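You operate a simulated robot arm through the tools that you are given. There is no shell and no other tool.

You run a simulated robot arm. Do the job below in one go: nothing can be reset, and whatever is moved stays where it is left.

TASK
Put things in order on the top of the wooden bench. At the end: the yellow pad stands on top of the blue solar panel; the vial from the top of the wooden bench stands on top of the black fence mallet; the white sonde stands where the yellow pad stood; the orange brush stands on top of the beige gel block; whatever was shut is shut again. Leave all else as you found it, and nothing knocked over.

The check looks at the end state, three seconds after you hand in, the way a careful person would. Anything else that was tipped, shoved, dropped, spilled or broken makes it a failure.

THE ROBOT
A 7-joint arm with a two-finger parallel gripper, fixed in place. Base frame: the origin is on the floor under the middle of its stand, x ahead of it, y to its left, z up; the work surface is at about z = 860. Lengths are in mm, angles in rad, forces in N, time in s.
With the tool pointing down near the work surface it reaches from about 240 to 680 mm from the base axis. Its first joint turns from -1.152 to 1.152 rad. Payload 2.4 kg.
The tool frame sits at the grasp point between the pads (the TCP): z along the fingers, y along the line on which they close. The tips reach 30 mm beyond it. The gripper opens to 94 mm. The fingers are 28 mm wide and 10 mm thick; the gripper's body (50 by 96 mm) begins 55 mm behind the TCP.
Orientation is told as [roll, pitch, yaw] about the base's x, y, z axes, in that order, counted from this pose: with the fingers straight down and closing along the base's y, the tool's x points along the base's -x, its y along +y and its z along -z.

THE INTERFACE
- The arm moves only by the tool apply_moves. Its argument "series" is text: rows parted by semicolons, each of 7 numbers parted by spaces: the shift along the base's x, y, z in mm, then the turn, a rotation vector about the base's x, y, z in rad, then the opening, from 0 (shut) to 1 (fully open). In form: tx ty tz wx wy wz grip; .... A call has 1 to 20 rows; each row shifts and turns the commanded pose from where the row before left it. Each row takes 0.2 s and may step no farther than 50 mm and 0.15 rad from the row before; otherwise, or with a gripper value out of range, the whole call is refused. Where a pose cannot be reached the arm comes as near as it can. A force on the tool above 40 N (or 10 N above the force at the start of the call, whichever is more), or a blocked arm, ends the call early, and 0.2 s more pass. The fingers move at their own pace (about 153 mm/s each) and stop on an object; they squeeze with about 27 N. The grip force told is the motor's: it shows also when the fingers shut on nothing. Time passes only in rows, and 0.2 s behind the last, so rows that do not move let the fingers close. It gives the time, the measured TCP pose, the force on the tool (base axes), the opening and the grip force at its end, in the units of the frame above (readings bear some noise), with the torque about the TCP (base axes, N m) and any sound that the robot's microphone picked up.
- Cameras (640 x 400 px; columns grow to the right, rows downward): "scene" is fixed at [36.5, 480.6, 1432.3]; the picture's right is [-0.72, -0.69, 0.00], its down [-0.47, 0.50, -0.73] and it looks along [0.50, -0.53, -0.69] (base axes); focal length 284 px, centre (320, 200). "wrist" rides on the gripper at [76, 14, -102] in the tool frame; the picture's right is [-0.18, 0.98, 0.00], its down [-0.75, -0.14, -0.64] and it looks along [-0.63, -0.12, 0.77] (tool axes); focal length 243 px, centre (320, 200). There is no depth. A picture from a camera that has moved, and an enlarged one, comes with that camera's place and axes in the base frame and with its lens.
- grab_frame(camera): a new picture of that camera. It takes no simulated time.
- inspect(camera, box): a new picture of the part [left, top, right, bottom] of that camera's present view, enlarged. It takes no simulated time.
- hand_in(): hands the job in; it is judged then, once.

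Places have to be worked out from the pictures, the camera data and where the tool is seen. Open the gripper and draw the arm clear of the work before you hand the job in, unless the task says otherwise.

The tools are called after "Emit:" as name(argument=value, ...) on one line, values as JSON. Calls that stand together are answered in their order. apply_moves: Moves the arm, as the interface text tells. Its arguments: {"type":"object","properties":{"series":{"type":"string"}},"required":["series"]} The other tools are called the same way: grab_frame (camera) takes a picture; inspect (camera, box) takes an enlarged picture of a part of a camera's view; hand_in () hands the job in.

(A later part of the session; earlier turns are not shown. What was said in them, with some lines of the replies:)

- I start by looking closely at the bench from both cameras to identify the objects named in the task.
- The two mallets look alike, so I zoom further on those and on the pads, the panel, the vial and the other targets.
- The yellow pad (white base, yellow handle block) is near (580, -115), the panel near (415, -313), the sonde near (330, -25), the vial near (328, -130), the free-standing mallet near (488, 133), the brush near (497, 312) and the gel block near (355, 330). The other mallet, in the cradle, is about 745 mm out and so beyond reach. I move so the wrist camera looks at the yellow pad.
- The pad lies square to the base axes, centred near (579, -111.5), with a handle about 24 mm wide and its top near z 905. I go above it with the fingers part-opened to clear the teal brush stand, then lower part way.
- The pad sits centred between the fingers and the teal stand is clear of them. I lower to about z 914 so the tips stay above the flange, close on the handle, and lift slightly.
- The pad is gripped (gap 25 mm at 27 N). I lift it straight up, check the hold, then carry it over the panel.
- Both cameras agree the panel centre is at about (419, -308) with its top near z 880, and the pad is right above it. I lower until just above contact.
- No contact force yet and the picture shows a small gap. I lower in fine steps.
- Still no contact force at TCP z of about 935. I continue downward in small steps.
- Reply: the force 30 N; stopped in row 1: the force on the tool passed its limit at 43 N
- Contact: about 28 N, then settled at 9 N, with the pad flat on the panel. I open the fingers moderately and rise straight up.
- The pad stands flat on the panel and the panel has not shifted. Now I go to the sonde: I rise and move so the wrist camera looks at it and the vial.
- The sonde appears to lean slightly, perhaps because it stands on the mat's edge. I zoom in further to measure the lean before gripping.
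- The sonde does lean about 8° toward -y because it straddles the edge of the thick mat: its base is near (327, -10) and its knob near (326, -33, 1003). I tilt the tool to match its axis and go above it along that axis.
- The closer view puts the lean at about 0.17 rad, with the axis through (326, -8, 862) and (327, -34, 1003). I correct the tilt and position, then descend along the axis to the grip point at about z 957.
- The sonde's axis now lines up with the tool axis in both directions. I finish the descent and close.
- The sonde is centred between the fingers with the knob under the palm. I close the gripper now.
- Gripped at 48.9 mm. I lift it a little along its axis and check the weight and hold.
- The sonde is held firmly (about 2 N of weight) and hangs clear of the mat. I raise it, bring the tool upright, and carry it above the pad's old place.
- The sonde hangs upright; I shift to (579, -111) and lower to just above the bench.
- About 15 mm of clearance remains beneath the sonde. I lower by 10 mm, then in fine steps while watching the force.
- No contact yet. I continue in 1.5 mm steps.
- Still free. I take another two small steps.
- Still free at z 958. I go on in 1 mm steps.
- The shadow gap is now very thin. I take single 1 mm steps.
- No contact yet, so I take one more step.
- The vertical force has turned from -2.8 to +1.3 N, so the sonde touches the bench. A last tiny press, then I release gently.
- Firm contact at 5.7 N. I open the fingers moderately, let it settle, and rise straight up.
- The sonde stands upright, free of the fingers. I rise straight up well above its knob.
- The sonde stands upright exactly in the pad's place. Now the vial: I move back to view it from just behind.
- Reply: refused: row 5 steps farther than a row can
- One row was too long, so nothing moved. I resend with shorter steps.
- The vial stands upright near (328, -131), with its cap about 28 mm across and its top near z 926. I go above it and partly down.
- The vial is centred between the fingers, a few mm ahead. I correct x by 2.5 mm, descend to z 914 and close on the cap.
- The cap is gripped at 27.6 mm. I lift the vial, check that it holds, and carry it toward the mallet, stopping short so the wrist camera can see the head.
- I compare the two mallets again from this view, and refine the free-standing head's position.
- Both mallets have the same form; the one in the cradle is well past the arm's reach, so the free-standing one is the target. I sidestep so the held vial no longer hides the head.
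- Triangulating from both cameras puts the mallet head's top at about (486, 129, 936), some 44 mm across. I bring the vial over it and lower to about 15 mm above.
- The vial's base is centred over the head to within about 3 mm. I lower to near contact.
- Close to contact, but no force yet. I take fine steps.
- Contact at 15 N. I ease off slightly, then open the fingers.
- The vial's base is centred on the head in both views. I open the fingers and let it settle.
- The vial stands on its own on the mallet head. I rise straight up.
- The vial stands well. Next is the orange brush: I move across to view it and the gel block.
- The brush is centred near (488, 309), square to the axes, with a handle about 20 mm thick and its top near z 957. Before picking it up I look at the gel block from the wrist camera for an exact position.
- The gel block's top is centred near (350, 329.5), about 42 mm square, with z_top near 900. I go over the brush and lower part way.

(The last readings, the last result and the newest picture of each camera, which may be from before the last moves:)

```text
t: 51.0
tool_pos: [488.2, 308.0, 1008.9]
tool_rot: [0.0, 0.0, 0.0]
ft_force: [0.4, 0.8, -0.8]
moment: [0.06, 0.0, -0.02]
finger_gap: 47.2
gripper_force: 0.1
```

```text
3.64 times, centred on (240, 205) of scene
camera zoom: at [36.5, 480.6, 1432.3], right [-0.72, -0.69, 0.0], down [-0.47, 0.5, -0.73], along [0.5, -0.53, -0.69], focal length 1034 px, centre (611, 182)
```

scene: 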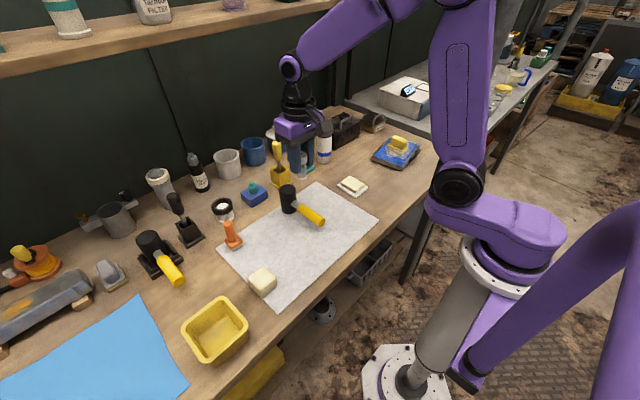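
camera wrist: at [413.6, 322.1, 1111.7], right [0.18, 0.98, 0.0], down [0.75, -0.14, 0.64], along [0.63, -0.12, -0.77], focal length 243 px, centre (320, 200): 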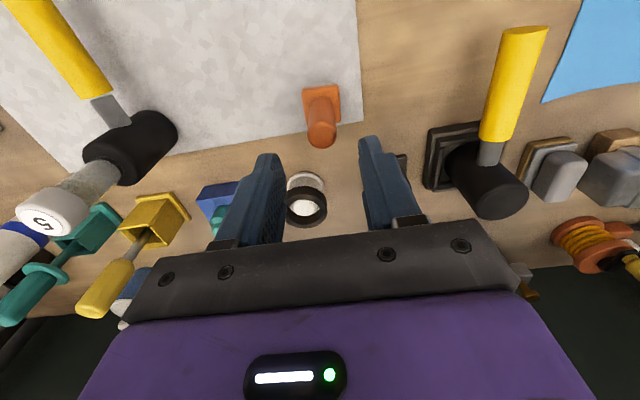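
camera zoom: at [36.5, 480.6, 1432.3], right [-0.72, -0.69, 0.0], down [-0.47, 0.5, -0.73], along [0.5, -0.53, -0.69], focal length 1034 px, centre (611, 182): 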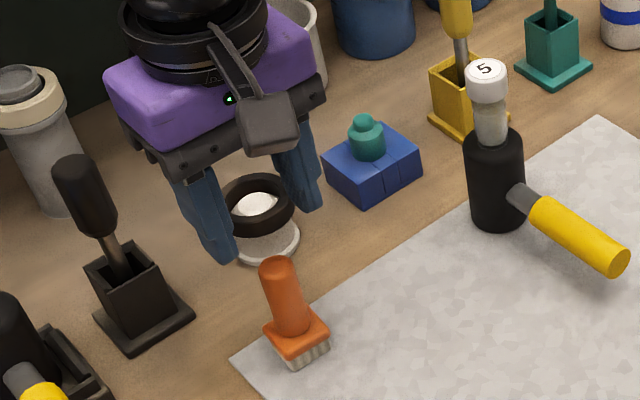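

The brush is upright at about (489, 309) with its top near z 946, centred between the fingers. I descend to z 920 and grip the handle.

Emit:
apply_moves(series="0.5 0.7 -40 0 0 0 0.5; 0 0 -30 0 0 0 0.5; 0 0 -18 0 0 0 0.5; 0 0 0 0 0 0 0.5; 0 0 0 0 0 0 0; 0 0 0 0 0 0 0; 0 0 0 0 0 0 0")

Emit:
inspect(camera="scene", box=[200, 180, 270, 260])

Emit:
grab_frame(camera="wrist")

```text
t: 52.6
tool_pos: [487.6, 309.0, 921.7]
tool_rot: [-0.003, 0.001, 0.0]
ft_force: [0.3, 0.4, 0.6]
moment: [-0.01, -0.01, 0.03]
finger_gap: 20.8
gripper_force: 26.9
```

```text
5.00 times, centred on (235, 220) of scene
camera zoom: at [36.5, 480.6, 1432.3], right [-0.72, -0.69, 0.0], down [-0.47, 0.5, -0.73], along [0.5, -0.53, -0.69], focal length 1422 px, centre (745, 100)
```

zoom: 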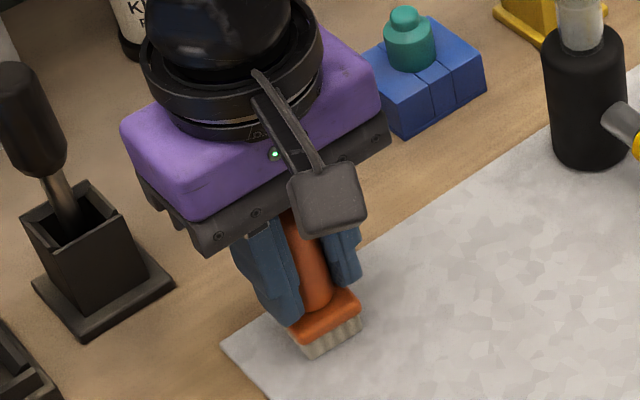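

```text
taken
camera wrist: at [412.2, 322.4, 1024.1], right [0.18, 0.98, 0.0], down [0.75, -0.14, 0.64], along [0.63, -0.12, -0.77], focal length 243 px, centre (320, 200)
```

wrist: 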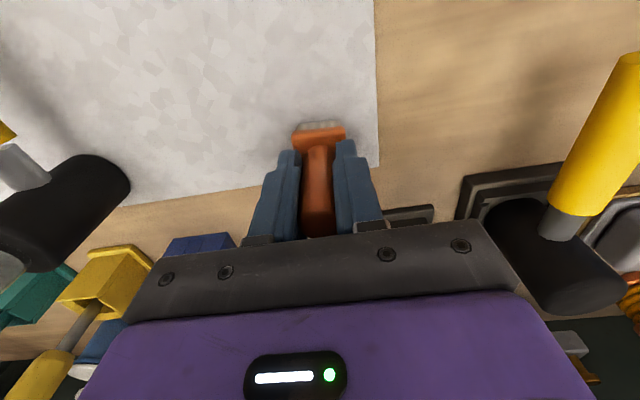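

The handle is gripped at 20.8 mm. I lift the brush and carry it over the gel block, staying well above it.

Emit:
apply_moves(series="0 0 15 0 0 0 0; 0 0 40 0 0 0 0; 0 0 45 0 0 0 0; -46 6.8 0 0 0 0 0; -46 6.8 0 0 0 0 0; -46 6.8 0 0 0 0 0; 0 0 0 0 0 0 0; 0 0 0 0 0 0 0")

Emit:
grab_frame(camera="wrist")

Emit:
inspect(camera="wrist", box=[260, 60, 380, 200])

Emit:
inspect(camera="scene", box=[210, 200, 310, 310])

```text
t: 54.4
tool_pos: [350.7, 328.5, 1022.8]
tool_rot: [0.0, 0.0, 0.0]
ft_force: [-0.6, -1.0, 0.0]
moment: [0.01, 0.0, -0.01]
finger_gap: 20.8
gripper_force: 26.7
```

```text
taken
camera wrist: at [275.0, 342.1, 1124.5], right [0.18, 0.98, 0.0], down [0.75, -0.14, 0.64], along [0.63, -0.12, -0.77], focal length 243 px, centre (320, 200)
```

wrist: 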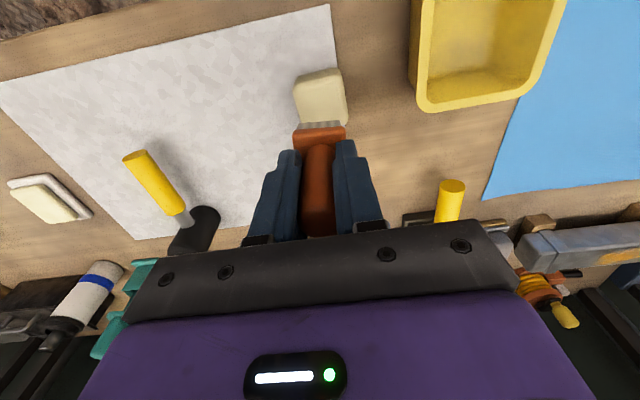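

```text
2.86 times, centred on (320, 130) of wrist
camera zoom: at [275.0, 342.1, 1124.5], right [0.18, 0.98, 0.0], down [0.75, -0.14, 0.64], along [0.63, -0.12, -0.77], focal length 693 px, centre (320, 400)
```

zoom: 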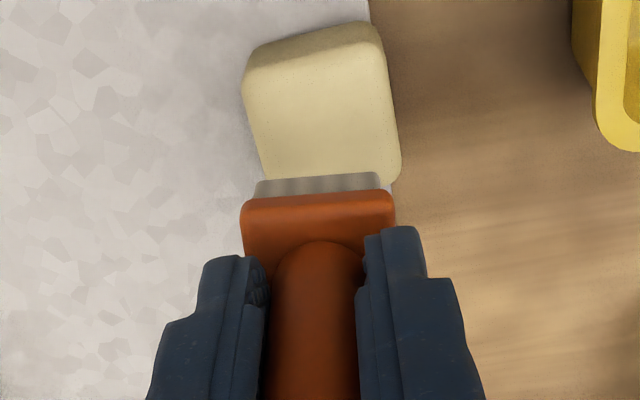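

```text
3.64 times, centred on (260, 255) of scene
camera zoom: at [36.5, 480.6, 1432.3], right [-0.72, -0.69, 0.0], down [-0.47, 0.5, -0.73], along [0.5, -0.53, -0.69], focal length 1034 px, centre (538, 0)
```

zoom: 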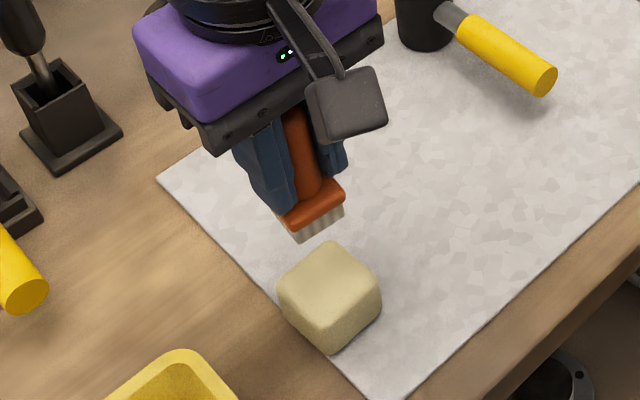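

The bristle base is centred within about 2 mm of the block's centre. I nudge x by -1.5 mm and lower to near contact.

Emit:
apply_moves(series="-1.5 0.5 -30 0 0 0 0; 0 0 -22 0 0 0 0; 0 0 0 0 0 0 0; 0 0 0 0 0 0 0")

Emit:
inspect(camera="wrist", box=[260, 60, 380, 200])

Emit:
inspect(camera="scene", box=[230, 235, 300, 310])

```text
t: 55.4
tool_pos: [347.5, 330.1, 970.0]
tool_rot: [-0.001, 0.0, 0.001]
ft_force: [-0.3, 0.0, -0.5]
moment: [0.03, 0.0, -0.01]
finger_gap: 20.9
gripper_force: 27.0
```

```text
2.86 times, centred on (320, 130) of wrist
camera zoom: at [272.8, 343.6, 1071.4], right [0.18, 0.98, 0.0], down [0.75, -0.14, 0.64], along [0.63, -0.12, -0.77], focal length 693 px, centre (320, 400)
```

zoom: 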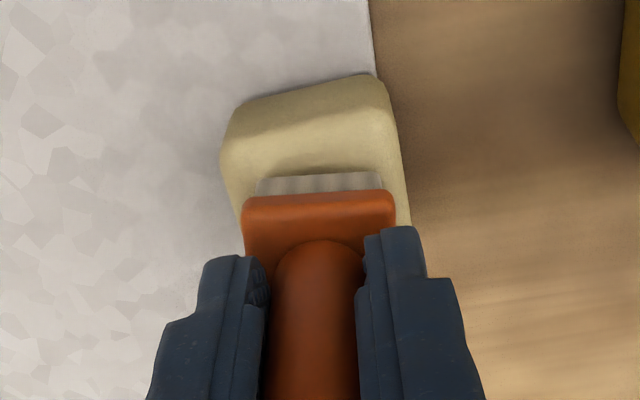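

```text
5.33 times, centred on (265, 272) of scene
camera zoom: at [36.5, 480.6, 1432.3], right [-0.72, -0.69, 0.0], down [-0.47, 0.5, -0.73], along [0.5, -0.53, -0.69], focal length 1517 px, centre (613, -187)
```

zoom: 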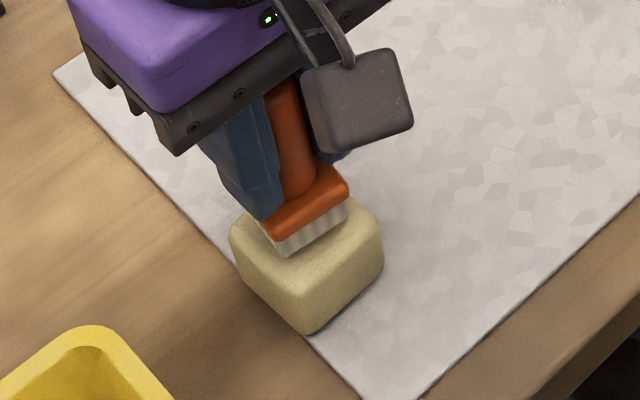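

Well centred, with about 10 mm to go. I lower in small steps.

Emit:
apply_moves(series="0 0 -4 0 0 0 0; 0 0 -2 0 0 0 0; 0 0 0 0 0 0 0")

```text
t: 56.2
tool_pos: [348.0, 332.4, 964.9]
tool_rot: [0.0, -0.001, -0.001]
ft_force: [0.1, -1.7, 2.4]
moment: [-0.19, -0.02, 0.02]
finger_gap: 20.7
gripper_force: 27.0
```

A first light contact shows (2.4 N, with a small moment). I look closely before going further.

Emit:
inspect(camera="scene", box=[235, 240, 290, 305])

Emit:
inspect(camera="wrist", box=[270, 80, 370, 180])

```text
6.15 times, centred on (262, 272) of scene
camera zoom: at [36.5, 480.5, 1432.4], right [-0.72, -0.69, 0.0], down [-0.47, 0.5, -0.73], along [0.5, -0.53, -0.69], focal length 1751 px, centre (674, -246)
```

zoom: 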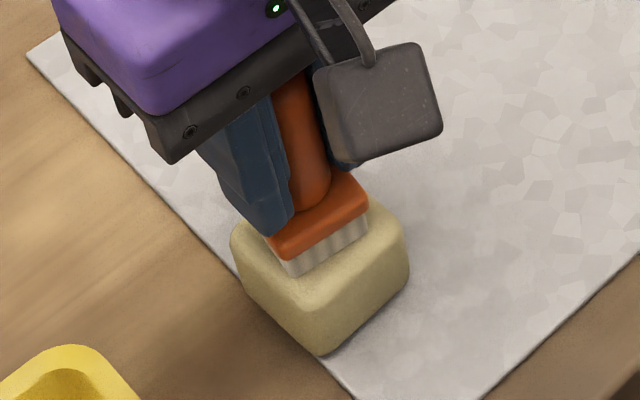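

```text
4.00 times, centred on (320, 130) of wrist
camera zoom: at [272.6, 344.7, 1065.6], right [0.18, 0.98, 0.0], down [0.75, -0.14, 0.64], along [0.63, -0.12, -0.77], focal length 970 px, centre (320, 480)
```

zoom: 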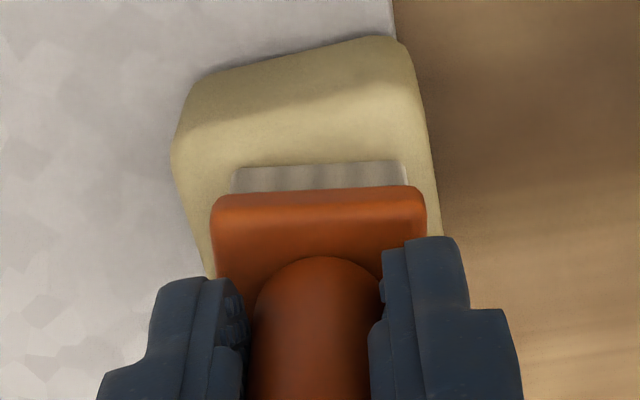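

The block has not moved and the bristles sit centred on it. I press down another millimetre.

Emit:
apply_moves(series="0 0 -0.8 0 0 0 0; 0 0 0 0 0 0 0")

```text
t: 56.8
tool_pos: [348.3, 331.8, 964.3]
tool_rot: [0.001, -0.003, 0.0]
ft_force: [-2.0, -1.7, 9.1]
moment: [0.0, 0.12, 0.02]
finger_gap: 20.6
gripper_force: 26.6
```

Firm, nearly even contact at 9 N. I open the fingers and let the brush settle.

Emit:
apply_moves(series="0 0 0 0 0 0 0.3; 0 0 0 0 0 0 0.45; 0 0 0 0 0 0 0.45")

Emit:
inspect(camera="scene", box=[235, 230, 295, 305])

Emit:
inspect(camera="wrist", box=[260, 80, 380, 220])

```text
t: 57.6
tool_pos: [348.7, 330.9, 963.0]
tool_rot: [0.0, 0.001, -0.001]
ft_force: [0.7, 0.6, 0.5]
moment: [-0.02, 0.01, -0.02]
finger_gap: 42.5
gripper_force: 0.0
```

```text
5.33 times, centred on (265, 268) of scene
camera zoom: at [36.5, 480.6, 1432.3], right [-0.72, -0.69, 0.0], down [-0.47, 0.5, -0.73], along [0.5, -0.53, -0.69], focal length 1517 px, centre (613, -160)
```

zoom: 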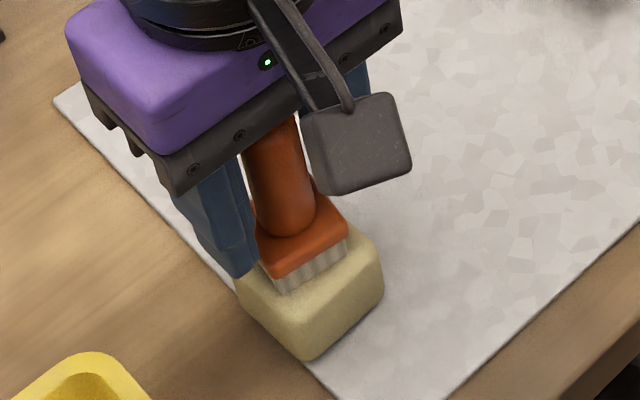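

```text
2.86 times, centred on (320, 150) of wrist
camera zoom: at [272.8, 345.0, 1064.9], right [0.18, 0.98, 0.0], down [0.75, -0.14, 0.64], along [0.63, -0.12, -0.77], focal length 693 px, centre (320, 343)
```

zoom: 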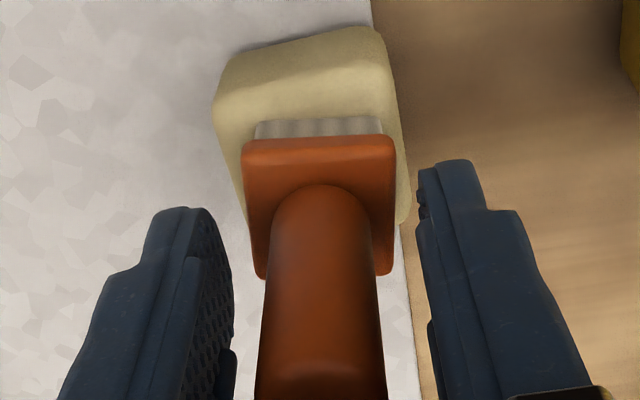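

The brush stands on its own, free of the fingers. I rise straight up with care.

Emit:
apply_moves(series="0 0 8 0 0 0 0.45; 0 0 20 0 0 0 0.45; 0 0 35 0 0 0 0.45; 0 0 45 0 0 0 0.45; 0 0 0 0 0 0 0.45")

Emit:
inspect(camera="scene", box=[225, 220, 305, 310])

Emit:
grab_frame(camera="wrist")

Emit:
inspect(camera="wrist", box=[260, 50, 380, 190])

```text
t: 58.8
tool_pos: [348.4, 332.1, 1071.8]
tool_rot: [-0.002, 0.0, -0.001]
ft_force: [0.3, 0.9, -0.1]
moment: [0.02, -0.02, 0.0]
finger_gap: 42.2
gripper_force: 0.0
```

```text
4.44 times, centred on (265, 265) of scene
camera zoom: at [36.5, 480.6, 1432.3], right [-0.72, -0.69, 0.0], down [-0.47, 0.5, -0.73], along [0.5, -0.53, -0.69], focal length 1264 px, centre (564, -89)
```

zoom: 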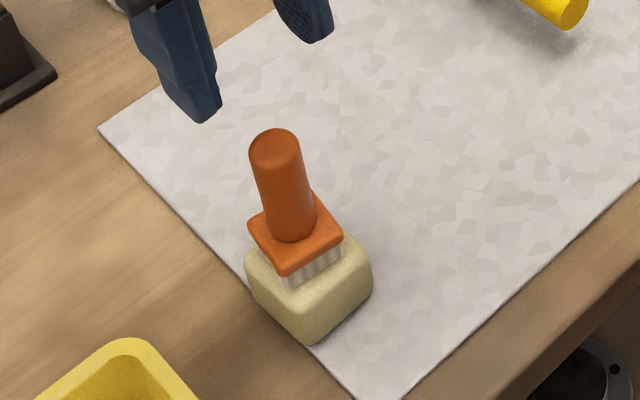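

```text
taken
camera wrist: at [273.4, 345.3, 1173.6], right [0.18, 0.98, 0.0], down [0.75, -0.14, 0.64], along [0.63, -0.12, -0.77], focal length 243 px, centre (320, 200)
```

wrist: 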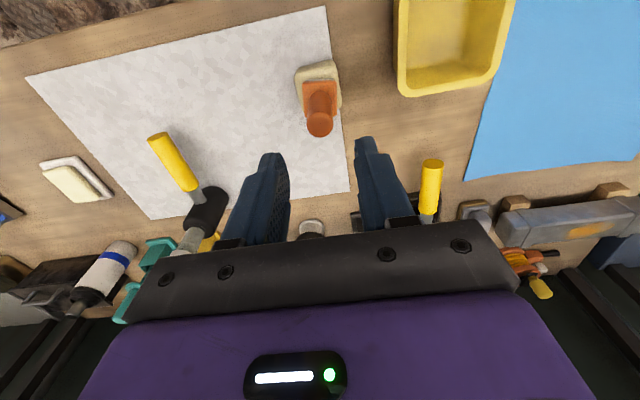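

```text
2.86 times, centred on (320, 120) of wrist
camera zoom: at [273.4, 345.3, 1173.6], right [0.18, 0.98, 0.0], down [0.75, -0.14, 0.64], along [0.63, -0.12, -0.77], focal length 693 px, centre (320, 429)
```

zoom: 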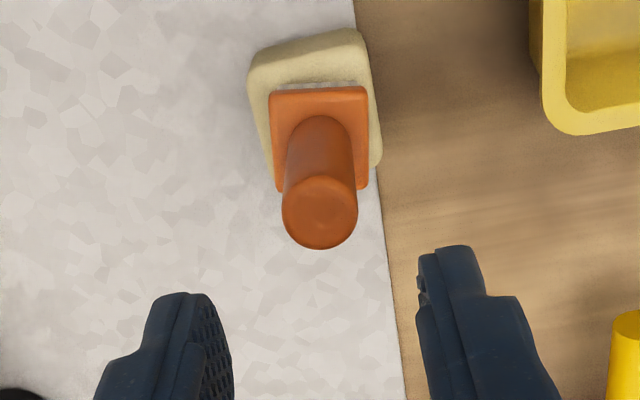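

The brush stands upright and centred on the gel block. I raise the arm and return to its starting region, clear of everything, with the gripper open.

Emit:
apply_moves(series="0 0 45 0 0 0 0.45; 0 0 45 0 0 0 0.45; 0 -45 0 0 0 0 0.6; 0 -45 0 0 0 0 0.8; 0 -45 0 0 0 0 1; 0 -45 0 0 0 0 1; 0 -45 0 0 0 0 1; 0 -45 0 0 0 0 1; 0 -45 0 0 0 0 1; 0 -45 0 0 0 0 1; 0 0 0 0 0 0 1; 0 0 0 0 0 0 1")

Emit:
grab_frame(camera="scene")

Emit:
grab_frame(camera="wrist")

Emit:
inspect(camera="scene", box=[260, 100, 460, 225])

Emit:
inspect(camera="scene", box=[150, 140, 350, 325])

```text
t: 61.4
tool_pos: [349.3, -28.0, 1160.9]
tool_rot: [-0.001, 0.002, -0.001]
ft_force: [-0.6, 0.4, 0.3]
moment: [0.0, 0.0, -0.02]
finger_gap: 94.1
gripper_force: 0.1
```

```text
taken
```

scene: 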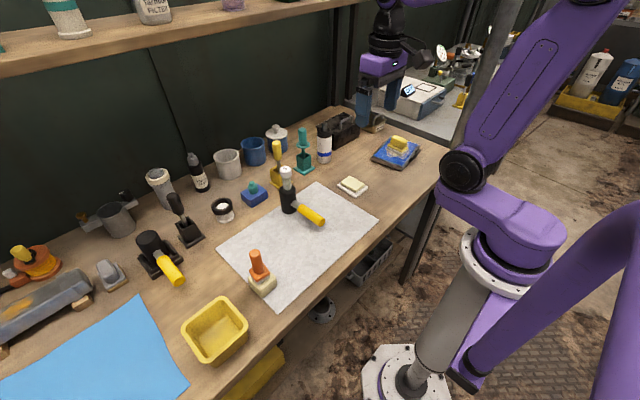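

```text
taken
camera wrist: at [274.5, -14.6, 1262.7], right [0.18, 0.98, 0.0], down [0.75, -0.14, 0.64], along [0.63, -0.12, -0.77], focal length 243 px, centre (320, 200)
```

wrist: 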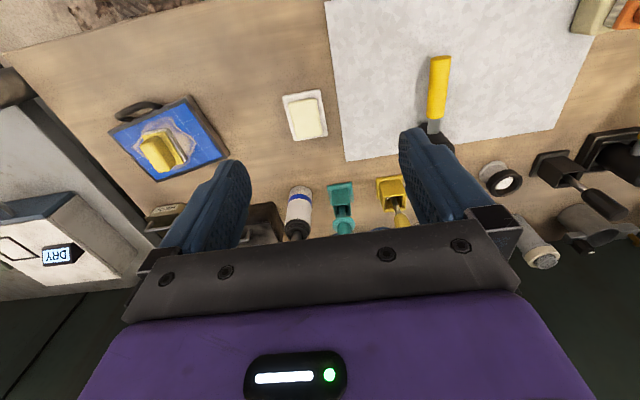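

```text
3.20 times, centred on (360, 162) of scene
camera zoom: at [36.5, 480.6, 1432.3], right [-0.72, -0.69, 0.0], down [-0.47, 0.5, -0.73], along [0.5, -0.53, -0.69], focal length 910 px, centre (192, 320)
```

zoom: 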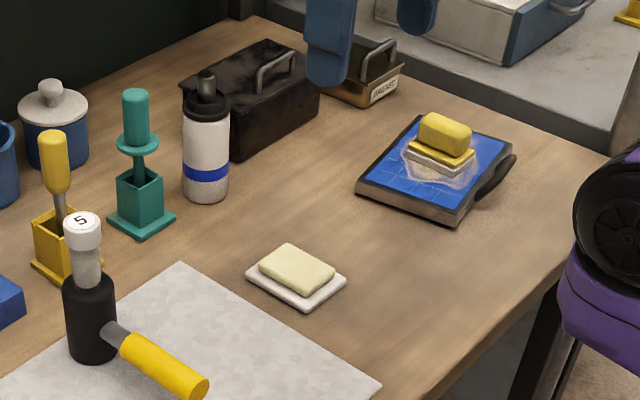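

```text
2.16 times, centred on (250, 232) of scene
camera zoom: at [36.5, 480.6, 1432.3], right [-0.72, -0.69, 0.0], down [-0.47, 0.5, -0.73], along [0.5, -0.53, -0.69], focal length 615 px, centre (471, 130)
```

zoom: 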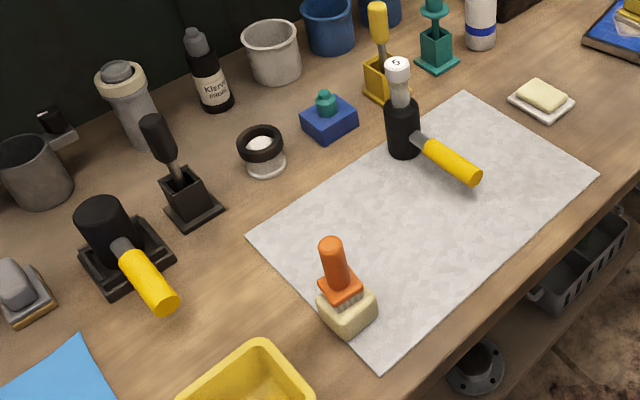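

All four placements look right: the pad on the panel, the sonde upright in the pad's old place, the vial on the mallet head and the brush on the gel block. Nothing else has moved, nothing was opened, and the arm is clear with the gripper open, so I hand in.

Emit:
hand_in()

```text
The job is handed in.
```

I've handed the job in, and the last pictures showed every item standing where you asked:

- **Yellow pad:** it stands flat near the middle of the blue solar panel, and the panel hasn't shifted.
- **White sonde:** it stands upright in the spot the yellow pad left. It had been leaning about 10° on the edge of the mat.
- **Vial:** it stands on the head of the black mallet on the mat.
- **Orange brush:** it stands upright near the middle of the beige gel block.

**Which mallet:** there were two look-alike black mallets on the bench, and neither was labelled a fence mallet. I used the one standing free on the mat, because the one in the cradle is about 745 mm out and beyond the arm's reach. If you meant the other one, the vial is on the wrong mallet.

I saw nothing else moved or knocked over, and I opened nothing, so there was nothing to shut. The arm is back near its starting position with the gripper open.
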